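You operate a simulated robot arm through the tools that you are given. There is no shell and no other tool. Be economical: measure what you need, move in short steps, check, and stop when the job is done.

Carry out the task below with a simulated robot arm. There is one attempt and no reset: what you move stays moved.

## Task
Fetch the blue gear and set it on the green disc.

It is judged by the outcome, as a careful person would: the job done as asked, and still so three seconds after it is handed in. It fails if anything else is knocked over, pushed out of place, dropped, spilled or broken.

## Robot
A 6-joint arm with a two-finger parallel gripper, fixed in place. Base frame: the origin is at the foot of the arm, x ahead of it, y to its left, z up. Readings come in mm, rad, newtons and seconds.
With the tool pointing down near the work surface it reaches from about 140 to 580 mm from the base axis. Its first joint turns from -1.152 to 1.152 rad. Payload 2.1 kg.
The tool frame sits at the grasp point between the pads (the TCP): z along the fingers, y along the line on which they close. The tips reach 30 mm beyond it. Largest opening 94 mm; finger width 28, thickness 10; the body of the gripper, 50 by 96 mm, starts 55 mm behind the TCP.
Orientation is that of the tool frame in the base frame, as a unit quaternion [x, y, z, w]. With the fingers straight down and closing along the base's y, the tool's x points along the base's -x, its y along +y and its z along -z.

## Interface
- The arm moves only by the tool send_rows. Its argument "series" is a list of rows, each a list of 5 numbers: the shift along the base's x, y, z in mm, then the turn about the base's z in rad, then the finger opening in mm, from 0 to 94. In form: [[tx, ty, tz, spin, fingers], ...]. A call has 1 to 20 rows; each row is the pose to reach, as a shift and turn from the pose commanded when the call began. A row lasts 0.2 s, in which the tool goes at most 50 mm and 0.15 rad; a call with a longer step from one row to the next is refused whole, and so is a gripper value outside its range. A pose out of reach is approached as far as the arm can. The call stops where the force on the tool passes 40 N (or 10 N more than at its start, if that is more) or the arm is blocked; 0.2 s more then pass. Each finger travels about 72 mm/s and halts on what it meets, pressing with about 35 N; the grip force reading is that of the motor and also rises with nothing between the fingers. The clock runs only during rows and for 0.2 s after the last one: add rows that repeat a pose to give the fingers time. It gives the time, the measured TCP pose, the force on the tool (base axes), the opening and the grip force at its end, in the units of the frame above (readings bear some noise).
- Cameras (640 x 400 px; columns grow to the right, rows downward): "scene" is fixed at [31.5, -372, 462.3]; the picture's right is [0.90, -0.43, 0.00], its down [-0.33, -0.69, -0.64] and it looks along [0.28, 0.58, -0.77] (base axes); focal length 232 px, centre (320, 200). "wrist" rides on the gripper at [-37, 0, -58] in the tool frame; the picture's right is [0.00, -1.00, 0.00], its down [0.97, 0.00, -0.24] and it looks along [0.24, 0.00, 0.97] (tool axes); focal length 218 px, centre (320, 200). There is no depth. A picture from a camera that has moved, and an enlarged one, comes with that camera's place and axes in the base frame and with its lens.
- grab_frame(camera): a new picture of that camera. The clock stands still meanwhile.
- close_up(camera, box): a new picture of the part [left, top, right, bottom] of that camera's present view, enlarged. The clock stands still meanwhile.
- finish_job(): hands the job in; it is judged then, once.

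Go step by step. Nothing tells you positions but the pictures and the camera data: compare them with the known pose of the tool, close in by small moves and look again before you grip or let go. The budget is 90 turns and 36 pictures, counting those below and the enlarged ones. Unless the task says otherwise, let go and move clear before handing in, and close with one line.

The tools are called as name(argument=value, ...) on one line, values as JSON. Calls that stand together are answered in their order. send_rows: Moves the arm, as the interface text tells. Its arguments: {"type":"object","properties":{"series":{"type":"array"}},"required":["series"]} The other tools are called the same way: grab_frame (camera) takes a picture; close_up (camera, box) takes an enlarged picture of a part of a camera's view; finish_job () hands the job in.

At the start:

```text
time: 0.0
eef_pos: [380.2, -37.4, 231.8]
ee_rot: [0.001, 1.0, 0.0, -0.001]
contact_force: [0.5, 0.8, 0.1]
width: 93.9
grip_force: 0.1
```

scene: 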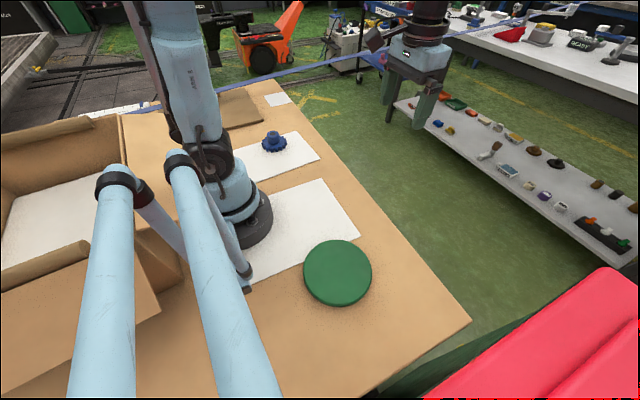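
wrist: 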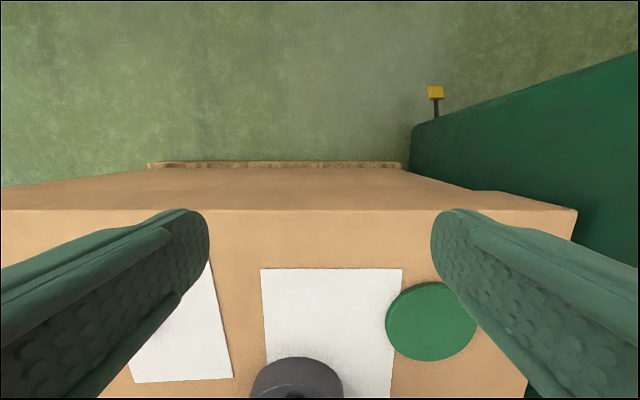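

The blue gear appears to be near (168, 249) and the green disc near (150, -213). I'll look at both more closely before I move.

close_up(camera="scene", box=[234, 115, 314, 165])

close_up(camera="scene", box=[258, 220, 418, 320])

```text
8.00 times, centred on (274, 140) of scene
camera zoom: at [31.5, -372.0, 462.3], right [0.9, -0.43, 0.0], down [-0.33, -0.69, -0.64], along [0.28, 0.58, -0.77], focal length 1860 px, centre (688, 680)
```

zoom: 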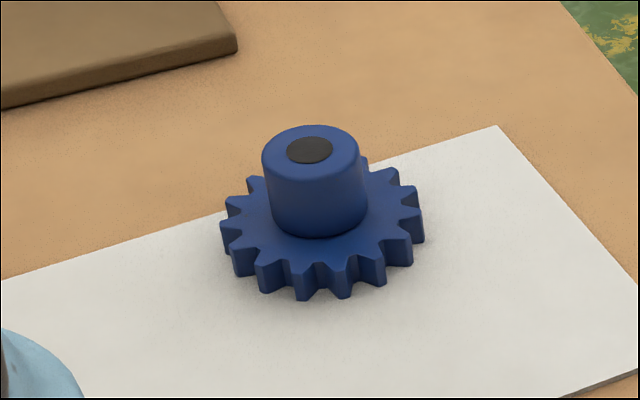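

```text
4.00 times, centred on (338, 270) of scene
camera zoom: at [31.5, -372.0, 462.3], right [0.9, -0.43, 0.0], down [-0.33, -0.69, -0.64], along [0.28, 0.58, -0.77], focal length 930 px, centre (248, -80)
```

zoom: 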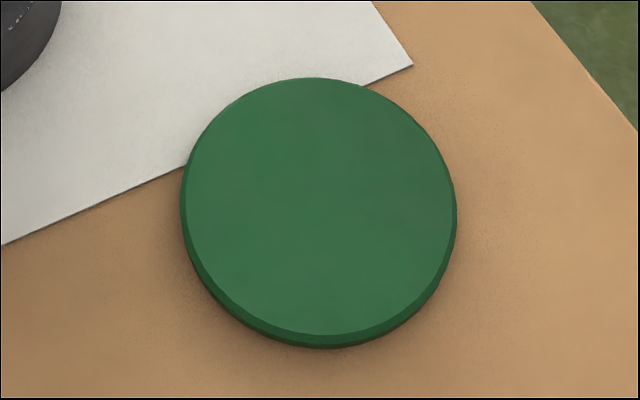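

The gear is a toothed plate about 78 mm across, with a hub about 37 mm wide that tops out near z = 44. The hub is easy to grip, so I'll move above it now.

send_rows(series=[[-26, 35, -8, 0, 94], [-53, 70, -16, 0, 94], [-80, 105, -24, 0, 94], [-106, 140, -32, 0, 94], [-133, 175, -40, 0, 94], [-160, 210, -50, 0, 94], [-186, 245, -60, 0, 94], [-212, 280, -70, 0, 94], [-212, 280, -70, 0, 94], [-212, 280, -70, 0, 94]])

grab_frame(camera="wrist")

```text
time: 2.2
eef_pos: [167.6, 241.1, 162.5]
ee_rot: [0.0, 1.0, 0.0, 0.0]
contact_force: [0.6, 0.5, -0.3]
width: 94.0
grip_force: 0.0
```

```text
31 pictures are left
camera wrist: at [203.7, 241.5, 220.7], right [0.0, -1.0, 0.0], down [-0.97, 0.0, 0.24], along [-0.24, 0.0, -0.97], focal length 218 px, centre (320, 200)
```

wrist: 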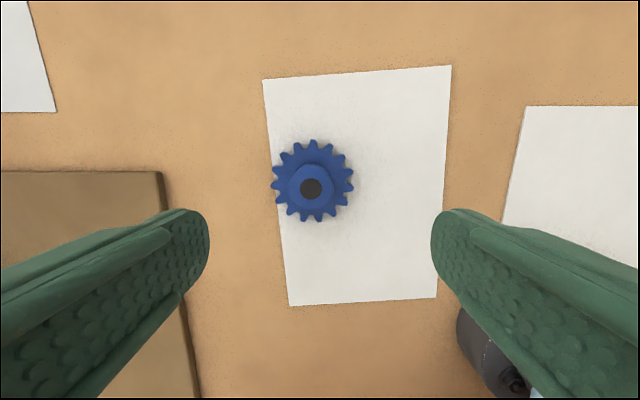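

The wrist view puts the gear centre near (170.5, 249). I'll centre on it and go down partway, then look again.

send_rows(series=[[3, 8, -30, 0, 94], [3, 8, -60, 0, 94], [3, 8, -82, 0, 94], [3, 8, -82, 0, 94]])

grab_frame(camera="wrist")

close_up(camera="scene", box=[194, 80, 354, 180])

```text
time: 3.2
eef_pos: [169.1, 250.1, 78.7]
ee_rot: [0.001, 1.0, 0.0, 0.0]
contact_force: [-0.1, -0.4, -0.3]
width: 93.9
grip_force: 0.1
```

```text
30 pictures are left
camera wrist: at [205.6, 248.2, 137.9], right [0.0, -1.0, 0.0], down [-0.97, 0.0, 0.24], along [-0.24, 0.0, -0.97], focal length 218 px, centre (320, 200)
```

wrist: 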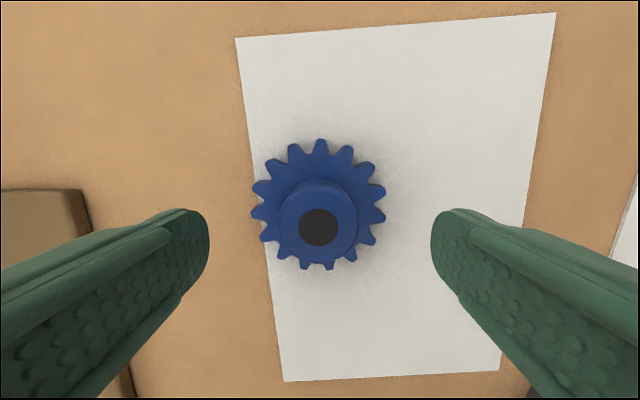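

```text
4.00 times, centred on (274, 130) of scene
camera zoom: at [31.5, -372.0, 462.3], right [0.9, -0.43, 0.0], down [-0.33, -0.69, -0.64], along [0.28, 0.58, -0.77], focal length 930 px, centre (504, 480)
```

zoom: 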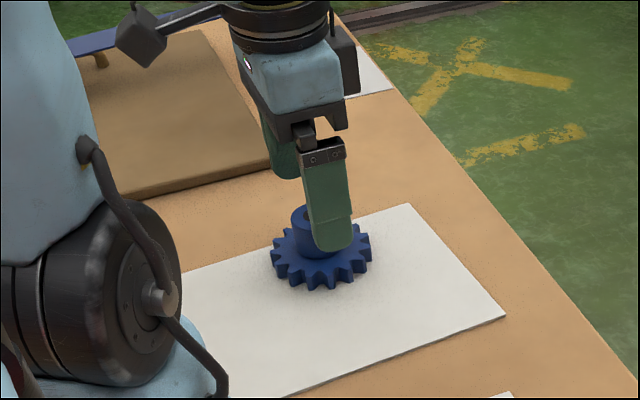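

The fingers are centred on the hub. I'll lower the tips to just above the toothed plate and close on the hub.

send_rows(series=[[0, -1, -14, 0, 94], [0, -1, -27, 0, 94], [0, -1, -27, 0, 94], [0, -1, -27, 0, 70], [0, -1, -27, 0, 50], [0, -1, -27, 0, 35], [0, -1, -27, 0, 25], [0, -1, -27, 0, 25], [0, -1, -27, 0, 25]])

grab_frame(camera="wrist")

```text
time: 5.2
eef_pos: [169.4, 250.6, 51.6]
ee_rot: [0.0, 1.0, -0.001, 0.0]
contact_force: [-0.1, -1.4, 0.1]
width: 37.1
grip_force: 35.4
```

```text
28 pictures are left
camera wrist: at [205.8, 248.3, 111.3], right [0.0, -1.0, 0.0], down [-0.97, 0.0, 0.24], along [-0.24, 0.0, -0.97], focal length 218 px, centre (320, 200)
```

wrist: 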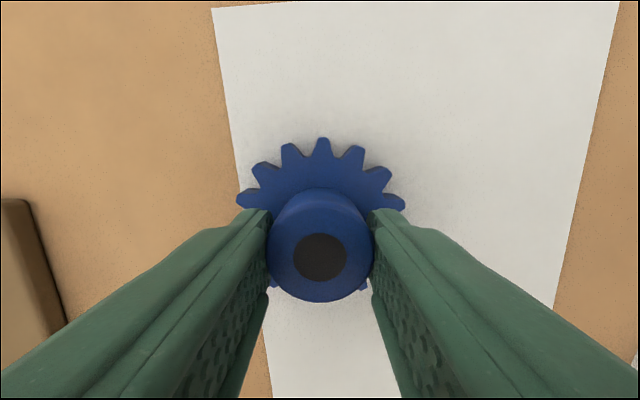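

The hub is held at 37 mm with a firm grip. I'll lift it straight up and check.

send_rows(series=[[0, 0, 10, 0, 25], [0, 0, 30, 0, 25], [0, 0, 60, 0, 25], [0, 0, 90, 0, 25], [0, 0, 90, 0, 25]])

grab_frame(camera="wrist")

grab_frame(camera="scene")

```text
time: 6.4
eef_pos: [170.4, 247.6, 142.8]
ee_rot: [0.0, 1.0, 0.0, 0.0]
contact_force: [0.5, -0.1, -4.3]
width: 37.2
grip_force: 35.5
```

```text
27 pictures are left
camera wrist: at [206.4, 247.3, 201.5], right [0.0, -1.0, 0.0], down [-0.97, 0.0, 0.24], along [-0.24, 0.0, -0.97], focal length 218 px, centre (320, 200)
```

wrist: 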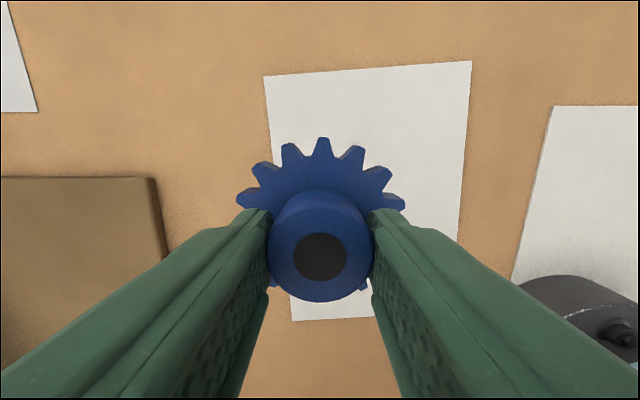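

```text
26 pictures are left
```

scene: 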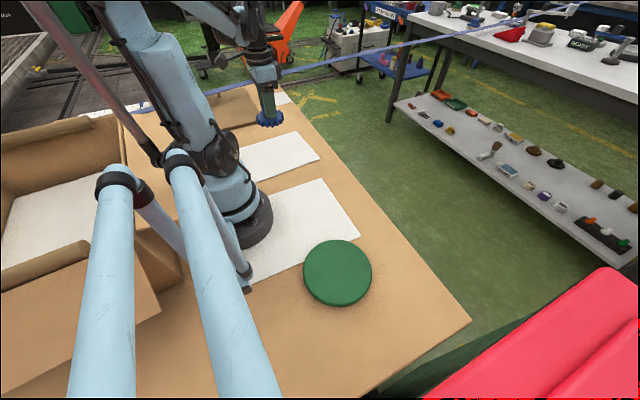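

The gear is held level and clear of the table. I'll carry it in an arc around the base and stop short of the disc to look.

send_rows(series=[[25, -33, 8, 0, 25], [50, -68, 15, 0, 25], [70, -103, 15, 0, 25], [88, -140, 15, 0, 25], [100, -178, 15, 0, 25], [108, -218, 15, 0, 25], [110, -258, 15, 0, 25], [108, -298, 15, 0, 25], [100, -338, 15, 0, 25], [85, -376, 15, 0, 25], [65, -408, 15, 0, 25], [65, -408, 15, 0, 25]])

grab_frame(camera="scene")

grab_frame(camera="wrist")

```text
time: 9.0
eef_pos: [236.9, -160.7, 156.8]
ee_rot: [0.0, 1.0, 0.0, 0.0]
contact_force: [-0.7, 0.3, -3.9]
width: 37.0
grip_force: 34.9
```

```text
25 pictures are left
```

scene: 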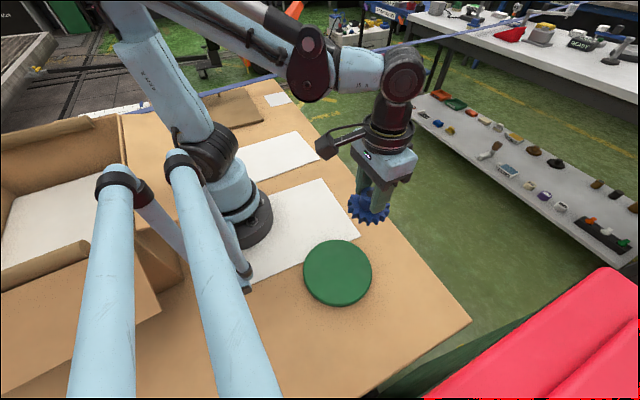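

```text
24 pictures are left
camera wrist: at [273.0, -161.5, 215.6], right [0.0, -1.0, 0.0], down [-0.97, 0.0, 0.24], along [-0.24, 0.0, -0.97], focal length 218 px, centre (320, 200)
```

wrist: 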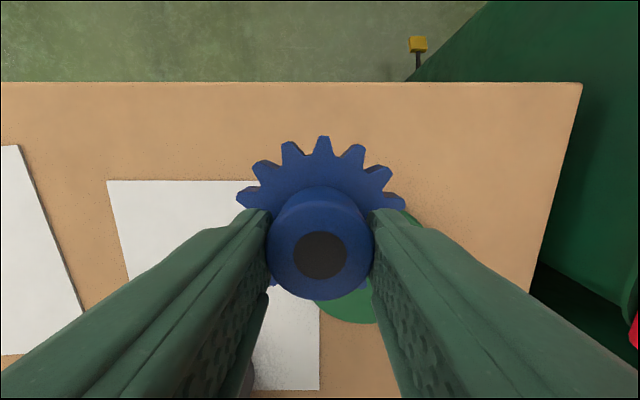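

The arm has clear space around it. I'll move over the disc centre, taken as (147, -215), and check alignment.

send_rows(series=[[-22, -14, 0, 0, 25], [-45, -27, 0, 0, 25], [-68, -41, 0, 0, 25], [-90, -54, 0, 0, 25], [-90, -54, 0, 0, 25]])

grab_frame(camera="scene")

grab_frame(camera="wrist")

```text
time: 10.2
eef_pos: [144.8, -211.7, 157.2]
ee_rot: [-0.001, 1.0, 0.0, 0.0]
contact_force: [0.3, 0.9, -3.4]
width: 36.8
grip_force: 35.5
```

```text
23 pictures are left
```

scene: 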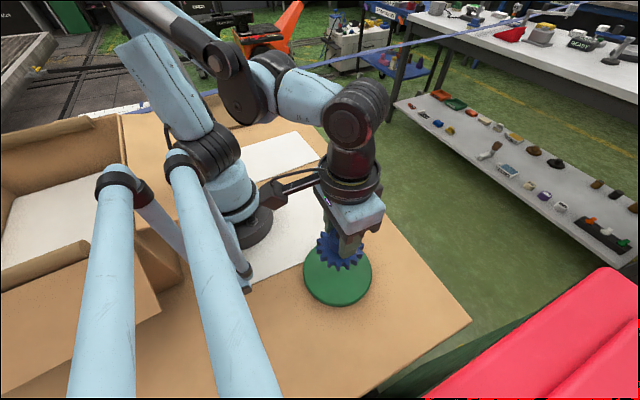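

```text
22 pictures are left
camera wrist: at [181.9, -213.5, 216.4], right [0.0, -1.0, 0.0], down [-0.97, 0.0, 0.24], along [-0.24, 0.0, -0.97], focal length 218 px, centre (320, 200)
```

wrist: 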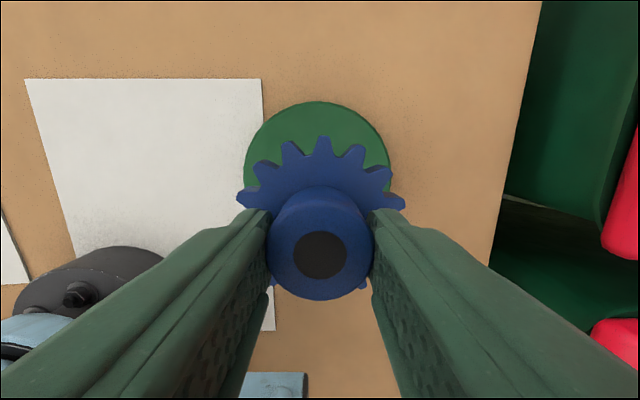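

The gear is within a few millimetres of the disc centre. I'll shift 3 mm in x and descend to just above the disc.

send_rows(series=[[3, 0, -25, 0, 25], [3, 0, -50, 0, 25], [3, 0, -70, 0, 25], [3, 0, -70, 0, 25]])

close_up(camera="scene", box=[258, 220, 418, 320])

```text
time: 11.2
eef_pos: [148.0, -212.8, 87.8]
ee_rot: [0.0, 1.0, 0.001, 0.0]
contact_force: [0.8, 0.2, -3.1]
width: 37.0
grip_force: 35.0
```

```text
4.00 times, centred on (338, 270) of scene
camera zoom: at [31.5, -372.0, 462.3], right [0.9, -0.43, 0.0], down [-0.33, -0.69, -0.64], along [0.28, 0.58, -0.77], focal length 930 px, centre (248, -80)
```

zoom: 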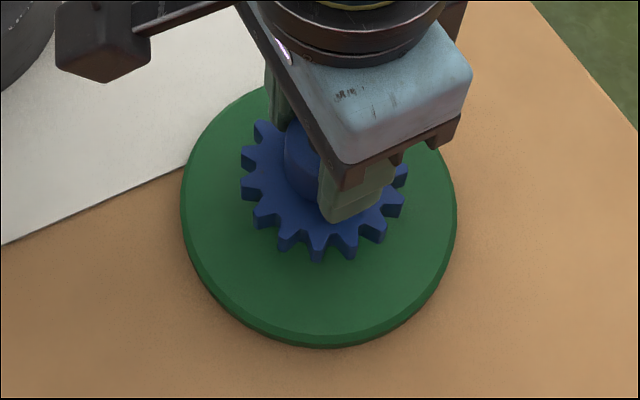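

The gear's underside is near z = 36 and it is over the disc. I'll lower it in small steps and watch the force.

send_rows(series=[[0, 0, -4, 0, 25], [0, 0, -8, 0, 25], [0, 0, -12, 0, 25], [0, 0, -12, 0, 25]])

```text
time: 12.2
eef_pos: [148.5, -213.4, 75.4]
ee_rot: [0.0, 1.0, 0.0, 0.0]
contact_force: [-0.1, 0.7, -3.9]
width: 36.8
grip_force: 35.0
```

send_rows(series=[[0, 0, -2, 0, 25], [0, 0, -4, 0, 25], [0, 0, -4, 0, 25]])

close_up(camera="scene", box=[258, 220, 418, 320])

```text
time: 13.0
eef_pos: [148.0, -213.3, 72.9]
ee_rot: [0.0, 1.0, 0.0, 0.0]
contact_force: [-0.5, -0.8, -3.8]
width: 36.8
grip_force: 34.7
```

```text
4.00 times, centred on (338, 270) of scene
camera zoom: at [31.5, -372.0, 462.3], right [0.9, -0.43, 0.0], down [-0.33, -0.69, -0.64], along [0.28, 0.58, -0.77], focal length 930 px, centre (248, -80)
```

zoom: 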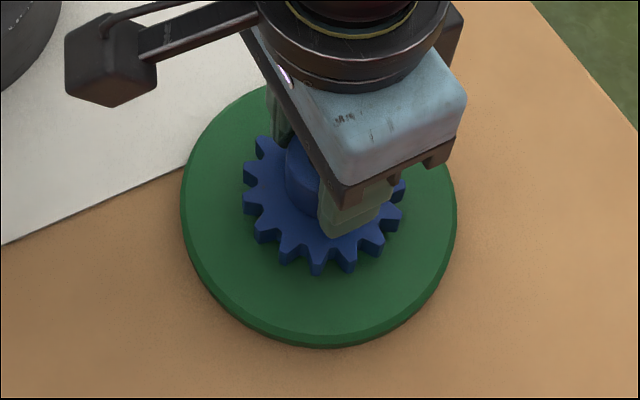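

The gear isn't touching yet, since the force is still just its weight. I'll keep lowering in small steps.

send_rows(series=[[0, 0, -1.5, 0, 25], [0, 0, -3, 0, 25], [0, 0, -3, 0, 25]])

```text
time: 13.8
eef_pos: [148.7, -212.3, 69.7]
ee_rot: [0.001, 1.0, 0.0, -0.001]
contact_force: [0.4, 0.6, -3.3]
width: 36.9
grip_force: 35.0
```

send_rows(series=[[0, 0, -1, 0, 25], [0, 0, -2, 0, 25], [0, 0, -2, 0, 25]])

```text
time: 14.6
eef_pos: [147.5, -213.8, 67.6]
ee_rot: [0.0, 1.0, 0.0, 0.0]
contact_force: [0.3, 0.3, -4.4]
width: 37.1
grip_force: 34.8
```

send_rows(series=[[0, 0, -1, 0, 25], [0, 0, -2, 0, 25], [0, 0, -2, 0, 25]])

```text
time: 15.4
eef_pos: [148.5, -214.5, 66.1]
ee_rot: [-0.001, 1.0, 0.001, 0.0]
contact_force: [-0.3, 8.5, 20.7]
width: 36.8
grip_force: 35.0
```

The gear has made contact, pressing at about 21 N. I'll ease up 1 mm to take off the load, then open slowly.

send_rows(series=[[0, 0, 0.8, 0, 25], [0, 0, 0.8, 0, 25]])

```text
time: 16.0
eef_pos: [149.7, -212.8, 66.5]
ee_rot: [0.0, 1.0, -0.001, -0.001]
contact_force: [-0.3, -0.5, -3.6]
width: 36.7
grip_force: 34.6
```

send_rows(series=[[0, 0, 0, 0, 40], [0, 0, 0, 0, 46], [0, 0, 0, 0, 56], [0, 0, 0, 0, 66], [0, 0, 0, 0, 66]])

grab_frame(camera="wrist")

```text
time: 17.2
eef_pos: [149.7, -212.5, 66.5]
ee_rot: [0.0, 1.0, 0.0, 0.0]
contact_force: [0.3, -0.9, 1.0]
width: 65.9
grip_force: 0.0
```

```text
19 pictures are left
camera wrist: at [185.6, -214.2, 125.0], right [0.0, -1.0, 0.0], down [-0.97, 0.0, 0.24], along [-0.24, 0.0, -0.97], focal length 218 px, centre (320, 200)
```

wrist: 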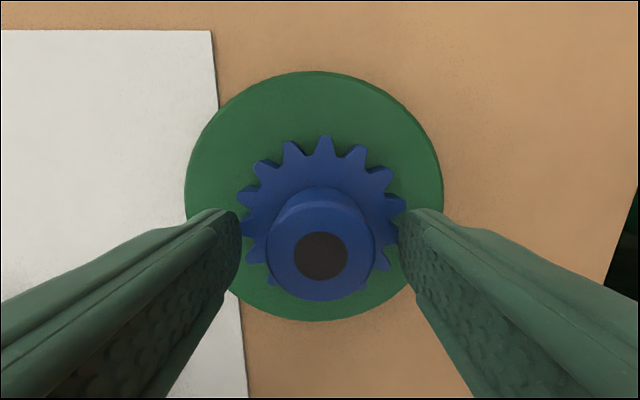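

The gear is released and sitting on the disc. I'll lift straight up and away, then check.

send_rows(series=[[0, 0, 15, 0, 66], [0, 0, 45, 0, 66], [0, 0, 85, 0, 66], [0, 0, 115, 0, 66], [35, 15, 120, 0, 66], [70, 40, 120, 0, 66], [105, 65, 120, 0, 66], [105, 65, 120, 0, 66]])

grab_frame(camera="scene")

close_up(camera="scene", box=[258, 220, 418, 320])

```text
time: 19.0
eef_pos: [252.8, -148.0, 186.3]
ee_rot: [0.0, 1.0, 0.0, -0.001]
contact_force: [-0.6, 0.4, -0.5]
width: 65.8
grip_force: 0.0
```

```text
18 pictures are left
```

scene: 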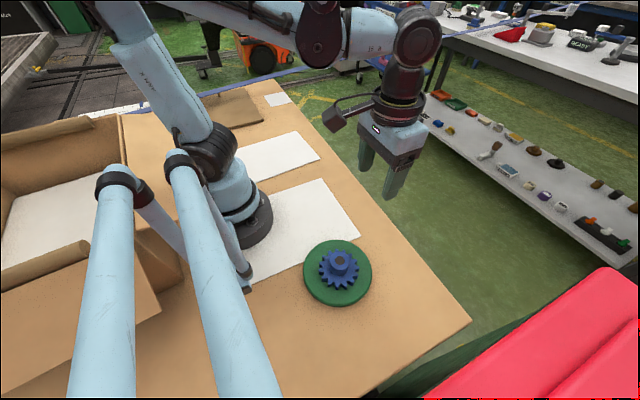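

```text
4.00 times, centred on (338, 270) of scene
camera zoom: at [31.5, -372.0, 462.3], right [0.9, -0.43, 0.0], down [-0.33, -0.69, -0.64], along [0.28, 0.58, -0.77], focal length 930 px, centre (248, -80)
```

zoom: 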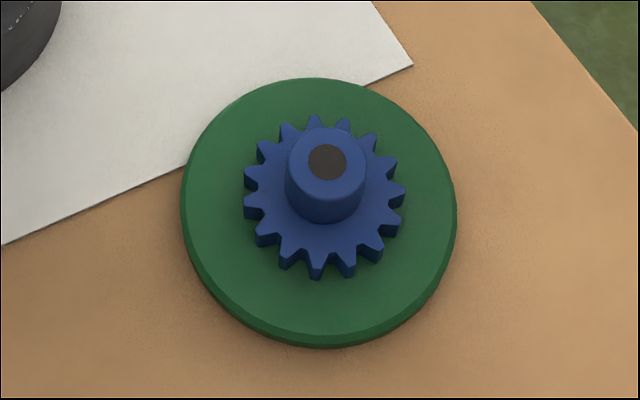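

The gear lies flat near the middle of the disc, the disc hasn't moved, and the arm is clear. I'm handing in the job.

finish_job()

```text
The job is handed in.
```

The blue gear is resting flat on the green disc, nothing else was disturbed, and the arm is clear.
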